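You operate a simulated robot arm through the tools that you are given. There is no shell and no other tool. Be economical: measure what you need, move in short steps, check, and stop when the job is done.

Carry out the task below with a simulated robot arm. There is one attempt and no reset: what you move stays moved.

TASK
Put one of the yellow caps from the top of the steel bench on top of the gold brass puck there.

Only the result counts: the job must be done as asked and must still hold three seconds after the hand-in. Knocking over, shifting, dropping, spilling or breaking anything else fails it. A push-on lid holds only when it is set on centred and level and pressed home; a screw cap is set on level and turned clockwise until tight.

THE ROBOT
A 6-joint arm with a two-finger parallel gripper, fixed in place. Base frame: the origin is at the foot of the arm, x ahead of it, y to its left, z up; the work surface is at about z = 0.9. Units: m, rad, N and s.
With the tool pointing down near the work surface it reaches from about 0.24 to 0.66 m from the base axis. Its first joint turns from -1.152 to 1.152 rad. Payload 2.9 kg.
The tool frame sits at the grasp point between the pads (the TCP): z along the fingers, y along the line on which they close. The tips reach 0.03 m beyond it. The gripper opens to 0.11 m. The fingers are 0.02 m wide and 0.01 m thick; the gripper's body (0.048 by 0.112 m) begins 0.055 m behind the TCP.
Orientation is told as [roll, pitch, yaw] about the base's x, y, z axes, in that order, counted from this pose: with the fingers straight down and closing along the base's y, the tool's x points along the base's -x, its y along +y and its z along -z.

THE INTERFACE
- The arm moves only by the tool step_arm. Its argument "increments" is a list of rows, each an object (a shift or turn left out is 0, a gripper value left out holds the last) with "fingers": the finger opening in cm, from 0 to 11; "offset": the shift along the base's x, y, z in units of 25 mm (1.0 is 25 mm), a list of three; "spin": the turn about the base's z in units of 6 degrees (1.0 is 6 degrees). In form: [{"fingers": fingers, "offset": [x, y, z], "spin": spin}, ...]. A call has 1 to 8 rows; each row shifts and turns the commanded pose from where the row before left it. A call with a number of a shift or a turn outside -1 to 1 is refused whole. Each row takes 0.2 s and may step no farther than 0.05 m and 0.15 rad from the row before; otherwise, or with a gripper value out of range, the whole call is refused. Where a pose cannot be reached the arm comes as near as it can. A force on the tool above 40 N (or 10 N above the force at the start of the call, whichever is more), or a blocked arm, ends the call early, and 0.2 s more pass. The fingers move at their own pace (about 0.108 m/s each) and stop on an object; they squeeze with about 44 N. The grip force told is the motor's: it shows also when the fingers shut on nothing. Time passes only in rows, and 0.2 s behind the last, so rows that do not move let the fingers close. It gives the time, the measured TCP pose, the force on the tool (base axes), the opening and the grip force at its end, in the units of the frame above (readings bear some noise).
- Cameras (640 x 400 px; columns grow to the right, rows downward): "scene" is fixed at [0.0698, 0.4212, 1.4078]; the picture's right is [-0.85, -0.53, 0.00], its down [-0.19, 0.30, -0.94] and it looks along [0.50, -0.79, -0.35] (base axes); focal length 363 px, centre (320, 200). "wrist" rides on the gripper at [-0.036, 0, -0.057] in the tool frame; the picture's right is [0.00, -1.00, 0.00], its down [0.97, 0.00, -0.24] and it looks along [0.24, 0.00, 0.97] (tool axes); focal length 218 px, centre (320, 200). There is no depth. A picture from a camera that has moved, and an enlarged one, comes with that camera's place and axes in the base frame and with its lens.
- grab_frame(camera): a new picture of that camera. No time passes.
- inspect(camera, box): a new picture of the part [left, top, right, bottom] of that camera's present view, enlarged. No time passes.
- job_done(): hands the job in; it is judged then, once.

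Go step by step. Nothing tells you positions but the pictures and the camera data: compare them with the known pose of the tool, close in by small moves and look again before you grip or let go. The budget is 90 turns and 46 pictures, counting those below and the enlarged ones. Unless the task says otherwise, let go and move clear before handing in, and close with one line.

The tools are called after ">>>" by a JSON object that holds its "api" and its "payload". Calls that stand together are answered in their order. step_arm: Moves the arm, as the interface text tells. Its arguments: {"type":"object","properties":{"increments":{"type":"array"}},"required":["increments"]} The other tools are called the same way: grab_frame (camera) takes a picture; inspect (camera, box) takes an enlarged picture of a part of a camera's view; job_done () hands the job in.

At the start:

```text
t: 0.0
position: [0.3353, -0.1356, 1.1539]
tool_rot: [0.0, 0.0, 0.001]
wrist_force: [0.4, 0.1, 0.9]
grip_width: 0.11
grasp_force: 0.0
```

scene: 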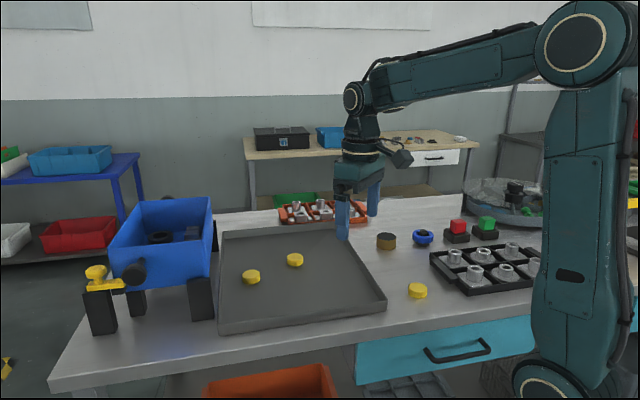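
wrist: 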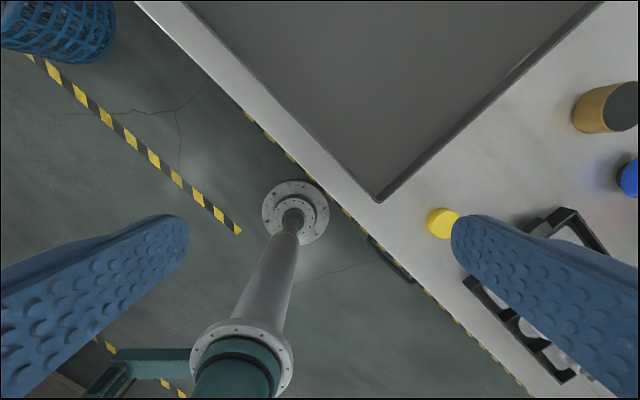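

I see one yellow cap loose on the bench near (0.264, -0.313) and two more in the tray. The brass puck is near (0.416, -0.49). I'll take enlarged views before moving.

>>> {"api": "inspect", "payload": {"camera": "scene", "box": [350, 210, 510, 310]}}

>>> {"api": "inspect", "payload": {"camera": "scene", "box": [220, 190, 380, 290]}}

```text
4.00 times, centred on (430, 260) of scene
camera zoom: at [0.0698, 0.4212, 1.4078], right [-0.85, -0.53, 0.0], down [-0.19, 0.3, -0.94], along [0.5, -0.79, -0.35], focal length 1453 px, centre (-120, -40)
```

zoom: 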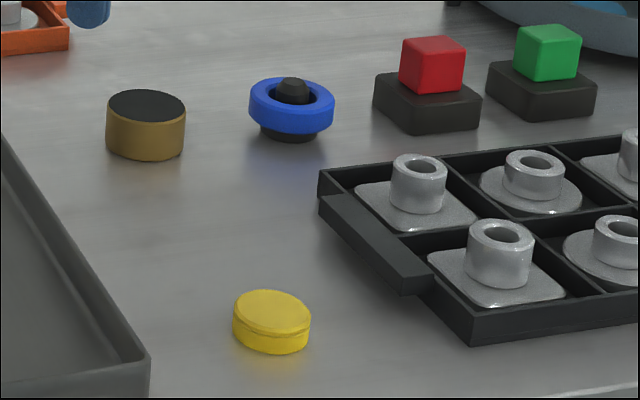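

```text
4.00 times, centred on (300, 240) of scene
camera zoom: at [0.0698, 0.4212, 1.4078], right [-0.85, -0.53, 0.0], down [-0.19, 0.3, -0.94], along [0.5, -0.79, -0.35], focal length 1453 px, centre (400, 40)
```

zoom: 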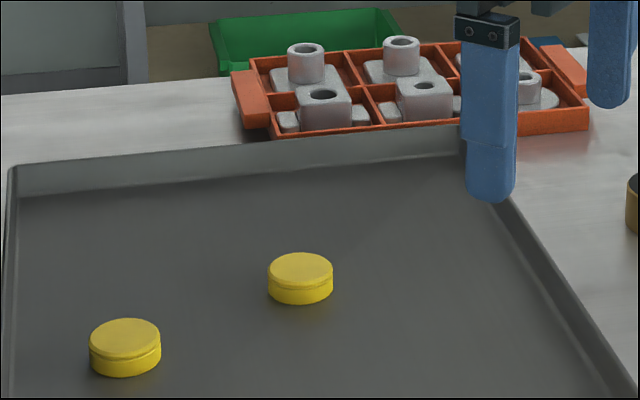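

The bench cap is about 46 mm across and 18 mm tall at (0.261, -0.309). The puck is about 59 mm across and 30 mm tall at (0.42, -0.50). I'll move above the cap and look with the wrist camera.

>>> {"api": "step_arm", "payload": {"increments": [{"fingers": 8, "offset": [-0.37, -0.87, -0.5]}, {"offset": [-0.37, -0.87, -0.5]}, {"offset": [-0.37, -0.87, -0.5]}, {"offset": [-0.37, -0.87, -0.5]}, {"offset": [-0.37, -0.87, -0.5]}, {"offset": [-0.37, -0.87, -0.5]}, {"offset": [-0.37, -0.87, -0.5]}, {"offset": [-0.37, -0.87, -0.5]}]}}

>>> {"api": "grab_frame", "payload": {"camera": "wrist"}}

```text
t: 1.8
position: [0.2639, -0.3116, 1.0543]
tool_rot: [0.001, 0.001, 0.0]
wrist_force: [-0.3, 0.2, 0.9]
grip_width: 0.0801
grasp_force: 0.1
```

```text
41 pictures are left
camera wrist: at [0.2995, -0.3099, 1.1109], right [0.0, -1.0, 0.0], down [-0.97, 0.0, 0.24], along [-0.24, 0.0, -0.97], focal length 218 px, centre (320, 200)
```

wrist: 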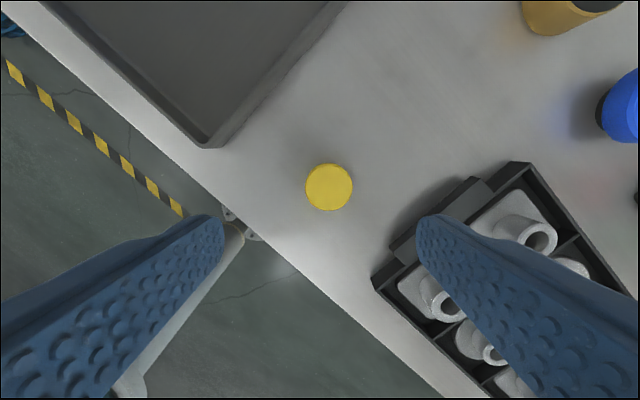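

The cap is nearly under the tool, at about (0.264, -0.318). I'll descend partway and check again.

>>> {"api": "step_arm", "payload": {"increments": [{"fingers": 7, "offset": [0, -0.13, -0.8]}, {"offset": [0, -0.13, -0.8]}, {"offset": [0, 0, -0.8]}, {"offset": [0, 0, 0]}]}}

>>> {"api": "grab_frame", "payload": {"camera": "wrist"}}

>>> {"api": "inspect", "payload": {"camera": "scene", "box": [370, 240, 466, 300]}}

```text
t: 2.8
position: [0.2634, -0.3168, 0.995]
tool_rot: [0.0, 0.002, 0.001]
wrist_force: [0.1, 0.2, -0.4]
grip_width: 0.0699
grasp_force: 0.0
```

```text
40 pictures are left
camera wrist: at [0.2994, -0.3159, 1.0503], right [0.0, -1.0, 0.0], down [-0.97, 0.0, 0.24], along [-0.24, 0.0, -0.97], focal length 218 px, centre (320, 200)
```

wrist: 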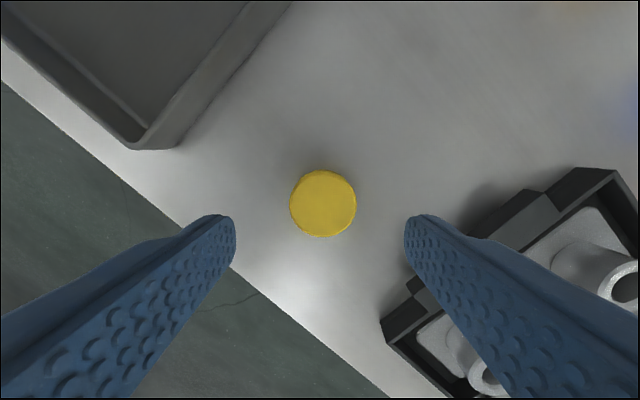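

```text
6.67 times, centred on (418, 270) of scene
camera zoom: at [0.0698, 0.4212, 1.4078], right [-0.85, -0.53, 0.0], down [-0.19, 0.3, -0.94], along [0.5, -0.79, -0.35], focal length 2422 px, centre (-333, -267)
```

zoom: 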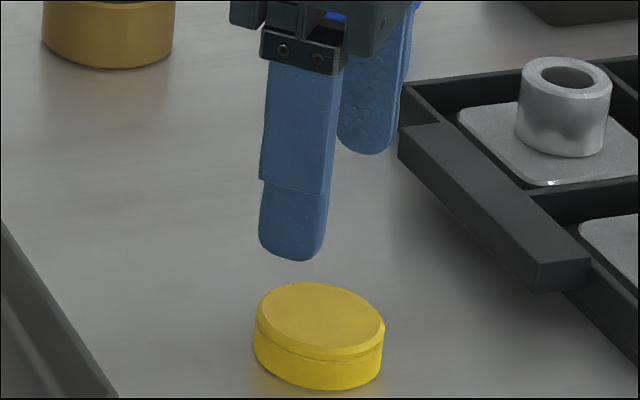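

The cap centre reads (0.264, -0.318), within about 1 mm of the tool axis. I'll lower so the fingertips sit about 6 mm above the bench.

>>> {"api": "step_arm", "payload": {"increments": [{"fingers": 7, "offset": [0, -0.05, -0.6]}, {"offset": [0, 0, -0.6]}, {"offset": [0, 0, -0.6]}, {"offset": [0, 0, -0.5]}, {"offset": [0, 0, 0]}]}}

>>> {"api": "inspect", "payload": {"camera": "scene", "box": [370, 240, 466, 300]}}

>>> {"api": "grab_frame", "payload": {"camera": "wrist"}}

```text
t: 4.0
position: [0.2626, -0.3175, 0.9388]
tool_rot: [-0.001, -0.001, 0.002]
wrist_force: [0.3, -0.5, 0.0]
grip_width: 0.0701
grasp_force: 0.0
```

```text
6.67 times, centred on (418, 270) of scene
camera zoom: at [0.0698, 0.4212, 1.4078], right [-0.85, -0.53, 0.0], down [-0.19, 0.3, -0.94], along [0.5, -0.79, -0.35], focal length 2422 px, centre (-333, -267)
```

zoom: 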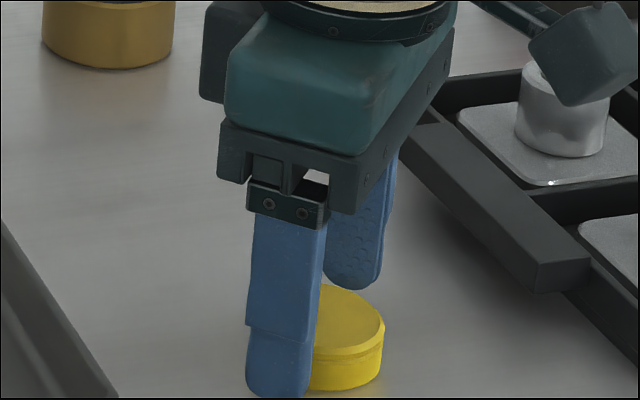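

```text
37 pictures are left
camera wrist: at [0.2995, -0.3174, 0.9933], right [0.0, -1.0, 0.0], down [-0.97, 0.0, 0.24], along [-0.24, 0.0, -0.97], focal length 218 px, centre (320, 200)
```

wrist: 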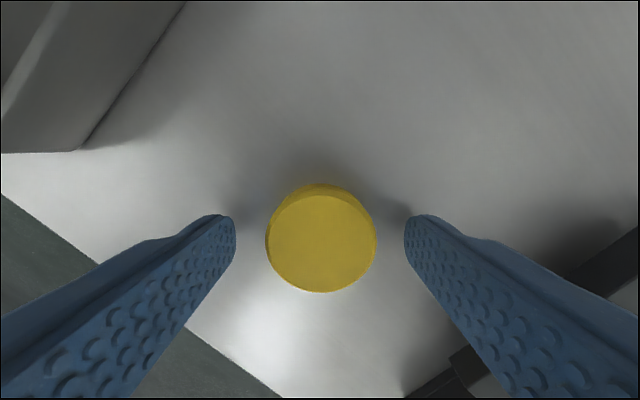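

The cap is centred between the fingers, so I'll lower 3 mm and close.

>>> {"api": "step_arm", "payload": {"increments": [{"fingers": 7, "offset": [0.02, 0, -0.12]}, {"fingers": 3.5}, {"fingers": 3.5}, {"fingers": 3.5}]}}

>>> {"api": "grab_frame", "payload": {"camera": "wrist"}}

```text
t: 5.0
position: [0.2641, -0.318, 0.9352]
tool_rot: [0.001, 0.001, 0.0]
wrist_force: [-0.4, -0.2, 0.0]
grip_width: 0.0418
grasp_force: 44.1
```

```text
36 pictures are left
camera wrist: at [0.2999, -0.3176, 0.9904], right [0.0, -1.0, 0.0], down [-0.97, 0.0, 0.24], along [-0.24, 0.0, -0.97], focal length 218 px, centre (320, 200)
```

wrist: 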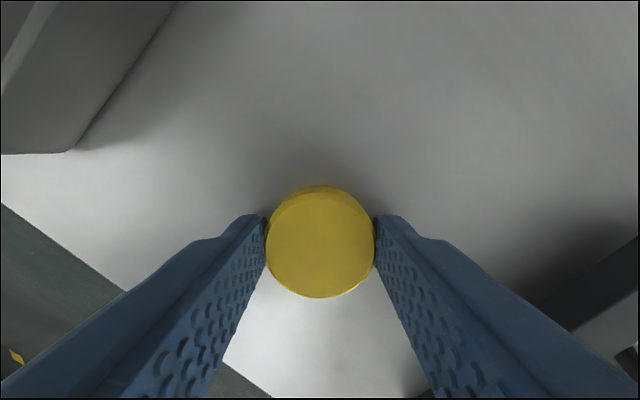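

The cap is held with the fingers at 42 mm. I'll lift it and move partway to the puck to measure the puck from closer.

>>> {"api": "step_arm", "payload": {"increments": [{"offset": [0, 0, 0.6]}, {"offset": [0, 0, 0.9]}, {"offset": [0, 0, 0.9]}, {"offset": [0, 0, 0.9]}, {"offset": [0.85, -0.6, 0.2]}, {"offset": [0.85, -0.6, 0.2]}, {"offset": [0.85, -0.6, 0.2]}, {"offset": [0.85, -0.6, 0]}]}}

>>> {"api": "grab_frame", "payload": {"camera": "wrist"}}

```text
t: 6.8
position: [0.3474, -0.3787, 1.0309]
tool_rot: [0.0, -0.001, 0.002]
wrist_force: [-0.1, 0.3, -0.9]
grip_width: 0.0412
grasp_force: 43.8
```

```text
35 pictures are left
camera wrist: at [0.383, -0.3791, 1.0872], right [0.0, -1.0, 0.0], down [-0.97, 0.0, 0.24], along [-0.24, 0.0, -0.97], focal length 218 px, centre (320, 200)
```

wrist: 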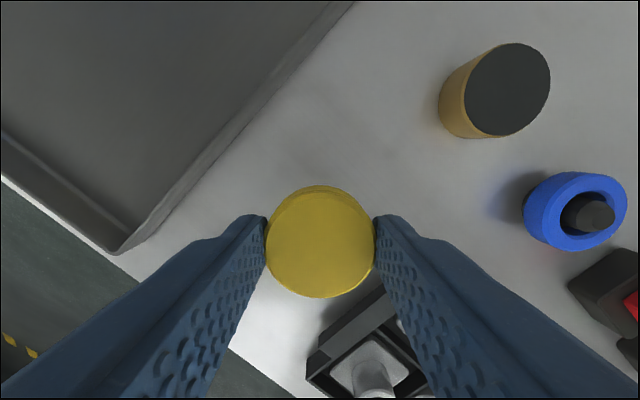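

The puck centre reads about (0.419, -0.50), with its top near z = 0.935. I'll go in closer, stopping about 45 mm short in y, and look again.

>>> {"api": "step_arm", "payload": {"increments": [{"offset": [0.72, -0.76, 0]}, {"offset": [0.72, -0.76, 0]}, {"offset": [0.72, -0.76, 0]}, {"offset": [0.72, -0.76, 0]}, {"offset": [0, 0, 0]}]}}

>>> {"api": "grab_frame", "payload": {"camera": "wrist"}}

>>> {"api": "inspect", "payload": {"camera": "scene", "box": [330, 200, 442, 270]}}

```text
t: 8.0
position: [0.4194, -0.4547, 1.0314]
tool_rot: [-0.001, 0.001, 0.001]
wrist_force: [-0.5, -0.3, -0.8]
grip_width: 0.0417
grasp_force: 43.7
```

```text
34 pictures are left
camera wrist: at [0.456, -0.4543, 1.0874], right [0.0, -1.0, 0.0], down [-0.97, 0.0, 0.24], along [-0.24, 0.0, -0.97], focal length 218 px, centre (320, 200)
```

wrist: 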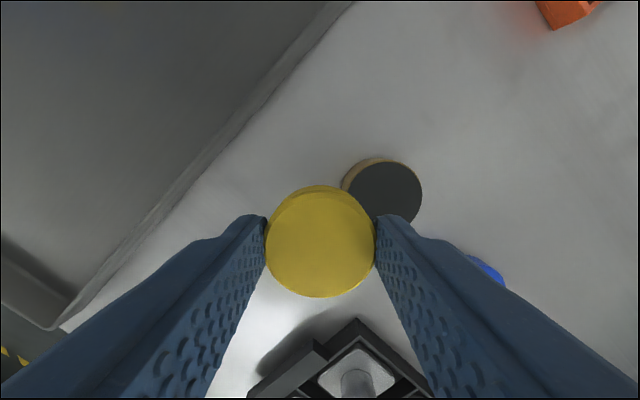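

```text
5.71 times, centred on (386, 235) of scene
camera zoom: at [0.0698, 0.4212, 1.4078], right [-0.85, -0.53, 0.0], down [-0.19, 0.3, -0.94], along [0.5, -0.79, -0.35], focal length 2076 px, centre (-57, 0)
```

zoom: 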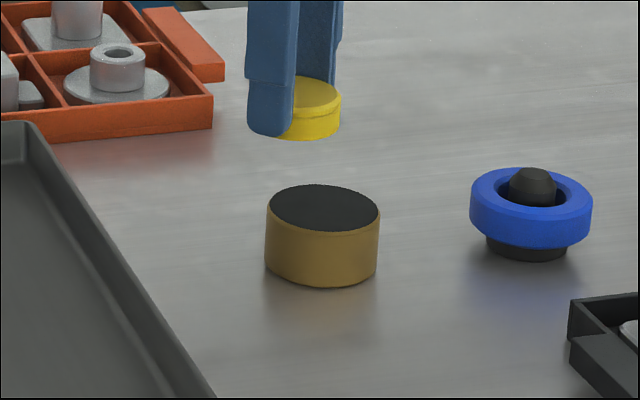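

The puck reads about (0.422, -0.500), and I'll enlarge this view to refine that.

>>> {"api": "inspect", "payload": {"camera": "wrist", "box": [300, 140, 444, 230]}}

```text
4.44 times, centred on (372, 185) of wrist
camera zoom: at [0.456, -0.4543, 1.0874], right [0.0, -1.0, 0.0], down [-0.97, 0.0, 0.24], along [-0.24, 0.0, -0.97], focal length 970 px, centre (89, 267)
```

zoom: 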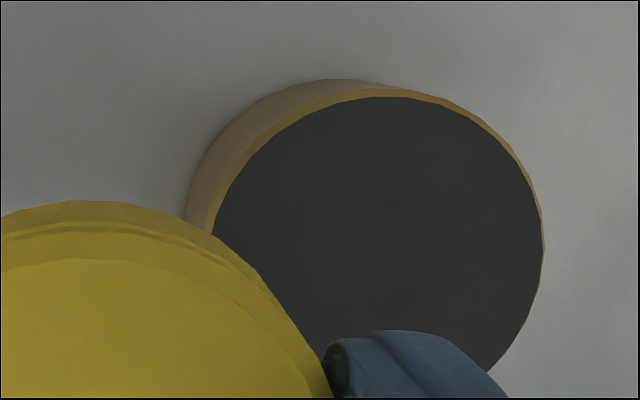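

The refined puck centre is (0.420, -0.501), with a top height of 30–35 mm. I'll move over it and come down to just above contact.

>>> {"api": "step_arm", "payload": {"increments": [{"offset": [0.02, -0.93, 0]}, {"offset": [0.0, -0.93, 0]}, {"offset": [0, 0, -0.9]}, {"offset": [0, 0, -0.7]}, {"offset": [0, 0, 0]}]}}

>>> {"api": "inspect", "payload": {"camera": "scene", "box": [330, 200, 442, 270]}}

>>> {"api": "grab_frame", "payload": {"camera": "wrist"}}

```text
t: 9.2
position: [0.4201, -0.5008, 0.9925]
tool_rot: [0.002, 0.001, 0.001]
wrist_force: [0.0, -0.2, -0.7]
grip_width: 0.0414
grasp_force: 44.6
```

```text
5.71 times, centred on (386, 235) of scene
camera zoom: at [0.0698, 0.4212, 1.4078], right [-0.85, -0.53, 0.0], down [-0.19, 0.3, -0.94], along [0.5, -0.79, -0.35], focal length 2076 px, centre (-57, 0)
```

zoom: 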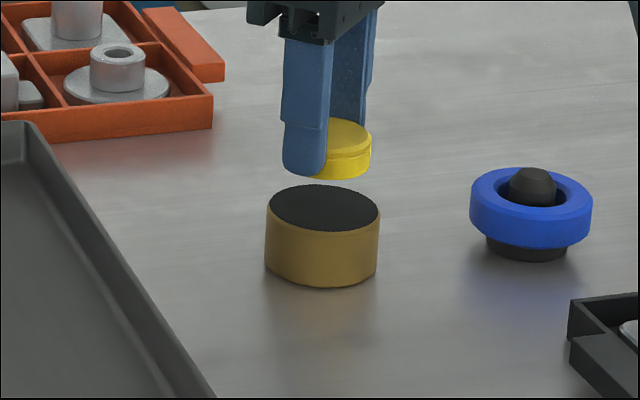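

```text
30 pictures are left
camera wrist: at [0.4553, -0.5003, 1.0485], right [0.0, -1.0, 0.0], down [-0.97, 0.0, 0.24], along [-0.24, 0.0, -0.97], focal length 218 px, centre (320, 200)
```

wrist: 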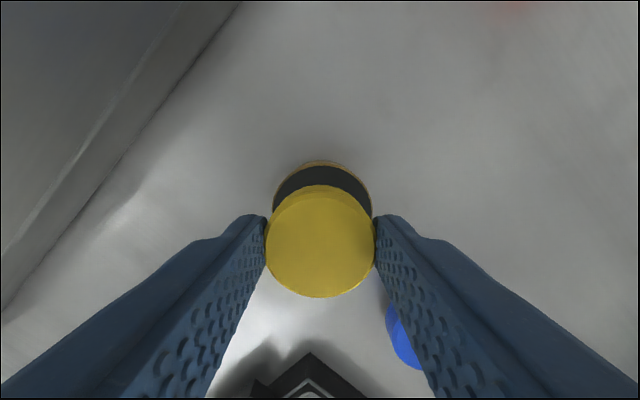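

The cap is lined up over the puck to within about 1.3 mm in y. I'll correct that and lower slowly, watching the force.

>>> {"api": "step_arm", "payload": {"increments": [{"offset": [0, -0.04, -0.3]}, {"offset": [0, 0, -0.3]}, {"offset": [0, 0, -0.1]}, {"offset": [0, 0, -0.1]}, {"offset": [0, 0, 0]}]}}

>>> {"api": "inspect", "payload": {"camera": "scene", "box": [354, 210, 418, 250]}}

```text
t: 10.4
position: [0.4192, -0.5028, 0.9713]
tool_rot: [0.0, 0.001, 0.001]
wrist_force: [-0.2, -0.3, 0.3]
grip_width: 0.0417
grasp_force: 44.0
```

```text
10.00 times, centred on (386, 230) of scene
camera zoom: at [0.0698, 0.4212, 1.4078], right [-0.85, -0.53, 0.0], down [-0.19, 0.3, -0.94], along [0.5, -0.79, -0.35], focal length 3633 px, centre (-340, -100)
```

zoom: 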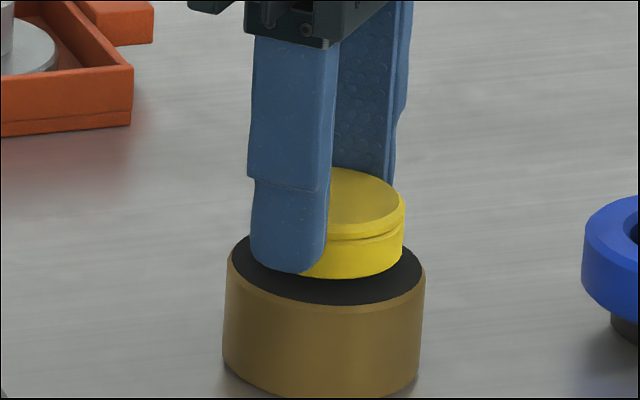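

The cap is still about 5 mm above the puck. I'll continue in 1.25 mm steps.

>>> {"api": "step_arm", "payload": {"increments": [{"offset": [0, 0, -0.05]}, {"offset": [0, 0, -0.05]}, {"offset": [0, 0, -0.05]}, {"offset": [0, 0, 0]}]}}

>>> {"api": "inspect", "payload": {"camera": "scene", "box": [354, 210, 418, 250]}}

```text
t: 11.4
position: [0.4211, -0.5006, 0.9677]
tool_rot: [0.0, 0.0, 0.001]
wrist_force: [-0.3, -0.2, 0.1]
grip_width: 0.0418
grasp_force: 44.1
```

```text
10.00 times, centred on (386, 230) of scene
camera zoom: at [0.0698, 0.4212, 1.4078], right [-0.85, -0.53, 0.0], down [-0.19, 0.3, -0.94], along [0.5, -0.79, -0.35], focal length 3633 px, centre (-340, -100)
```

zoom: 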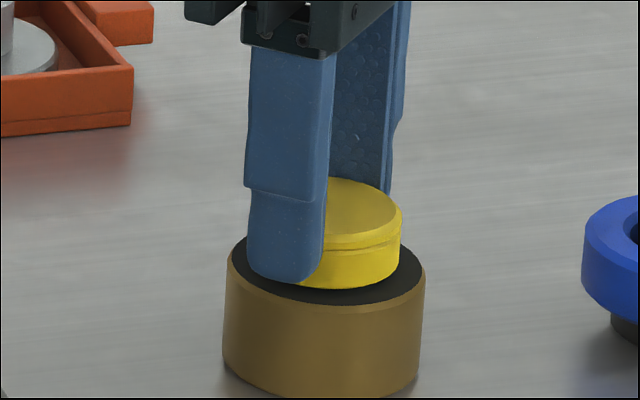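

>>> {"api": "step_arm", "payload": {"increments": [{"offset": [0, 0, -0.04]}, {"offset": [0, 0, -0.04]}, {"offset": [0, 0, 0]}]}}

>>> {"api": "inspect", "payload": {"camera": "scene", "box": [354, 210, 418, 250]}}

```text
t: 12.2
position: [0.4192, -0.5027, 0.9666]
tool_rot: [0.0, 0.0, -0.001]
wrist_force: [0.1, 0.4, 1.0]
grip_width: 0.0413
grasp_force: 44.5
```

```text
10.00 times, centred on (386, 230) of scene
camera zoom: at [0.0698, 0.4212, 1.4078], right [-0.85, -0.53, 0.0], down [-0.19, 0.3, -0.94], along [0.5, -0.79, -0.35], focal length 3633 px, centre (-340, -100)
```

zoom: 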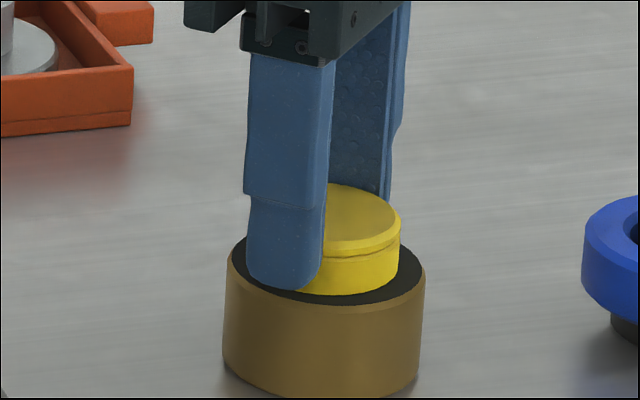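

The cap is almost touching, so I'll keep making fine steps until contact force shows.

>>> {"api": "step_arm", "payload": {"increments": [{"offset": [0, 0, -0.04]}, {"offset": [0, 0, 0]}]}}

```text
t: 12.8
position: [0.4199, -0.5017, 0.9663]
tool_rot: [-0.001, -0.002, 0.001]
wrist_force: [1.0, 3.7, 9.1]
grip_width: 0.0417
grasp_force: 44.3
```

Contact shows at 9 N. I'll relieve the pressure slightly and open gently.

>>> {"api": "step_arm", "payload": {"increments": [{"offset": [0, 0, 0.02]}, {"fingers": 4.6}, {"fingers": 5.2}, {"fingers": 6.5}, {"fingers": 6.5}]}}

>>> {"api": "inspect", "payload": {"camera": "scene", "box": [354, 210, 418, 250]}}

>>> {"api": "grab_frame", "payload": {"camera": "wrist"}}

```text
t: 14.0
position: [0.4202, -0.5018, 0.9651]
tool_rot: [0.001, 0.0, 0.0]
wrist_force: [0.4, -0.5, -0.3]
grip_width: 0.0648
grasp_force: 0.1
```

```text
10.00 times, centred on (386, 230) of scene
camera zoom: at [0.0698, 0.4212, 1.4078], right [-0.85, -0.53, 0.0], down [-0.19, 0.3, -0.94], along [0.5, -0.79, -0.35], focal length 3633 px, centre (-340, -100)
```

zoom: 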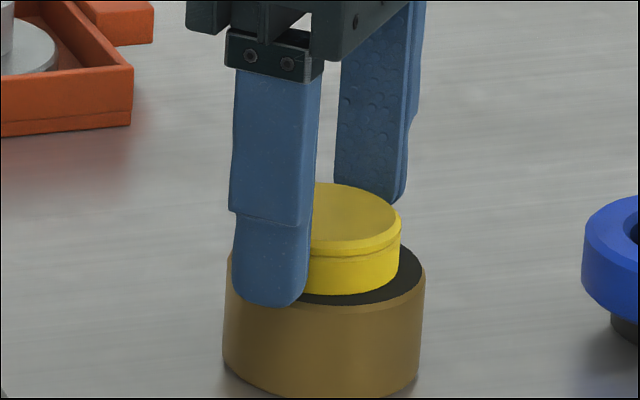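

```text
25 pictures are left
camera wrist: at [0.4559, -0.5015, 1.0215], right [0.0, -1.0, 0.0], down [-0.97, 0.0, 0.24], along [-0.24, 0.0, -0.97], focal length 218 px, centre (320, 200)
```

wrist: 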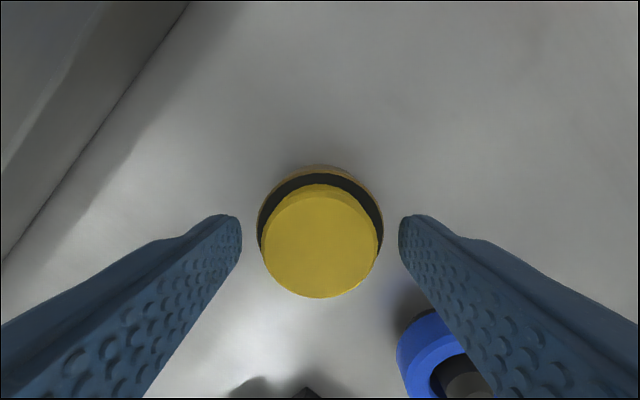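

The cap sits flat and centred on the puck with the fingers clear. I'll open a little more, lift straight up and check.

>>> {"api": "step_arm", "payload": {"increments": [{"fingers": 7.5, "offset": [0, 0, 0.3]}, {"offset": [0, 0, 0.8]}, {"offset": [0, 0, 0.9]}, {"offset": [0, 0, 0.9]}, {"offset": [-0.3, 0.4, 0.9]}, {"offset": [-0.3, 0.4, 0.5]}, {}]}}

>>> {"api": "grab_frame", "payload": {"camera": "scene"}}

>>> {"api": "grab_frame", "payload": {"camera": "wrist"}}

```text
t: 15.6
position: [0.4051, -0.4822, 1.0736]
tool_rot: [-0.001, 0.0, -0.001]
wrist_force: [-0.4, -0.4, 0.6]
grip_width: 0.075
grasp_force: 0.1
```

```text
24 pictures are left
```

scene: 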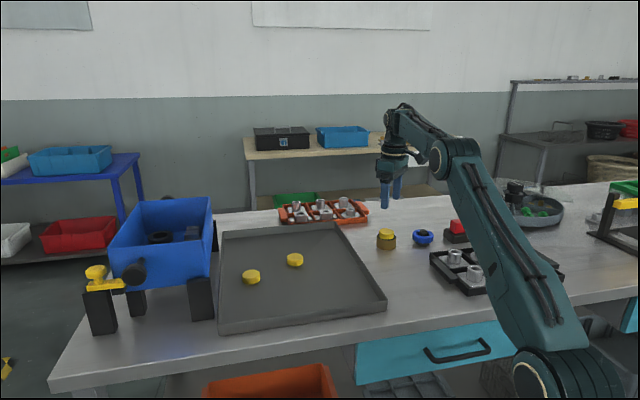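

```text
23 pictures are left
camera wrist: at [0.4416, -0.4812, 1.1304], right [0.0, -1.0, 0.0], down [-0.97, 0.0, 0.24], along [-0.24, 0.0, -0.97], focal length 218 px, centre (320, 200)
```

wrist: 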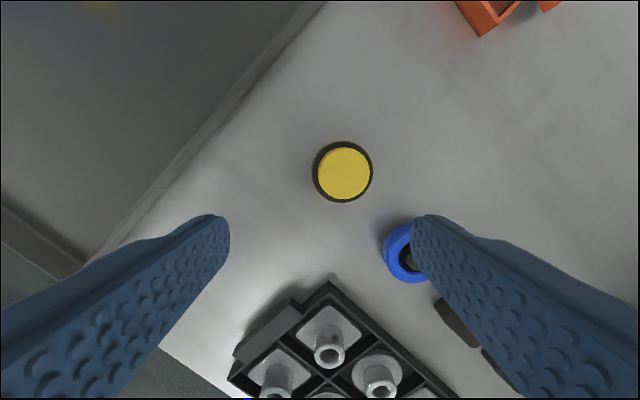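

The cap rests centred on the brass puck, nothing else has moved, and the arm is clear. I'm handing in.

>>> {"api": "job_done", "payload": {}}

```text
The job is handed in.
```

The loose yellow cap from the bench is now resting centred and flat on the brass puck, the gripper is clear, and the job is handed in.
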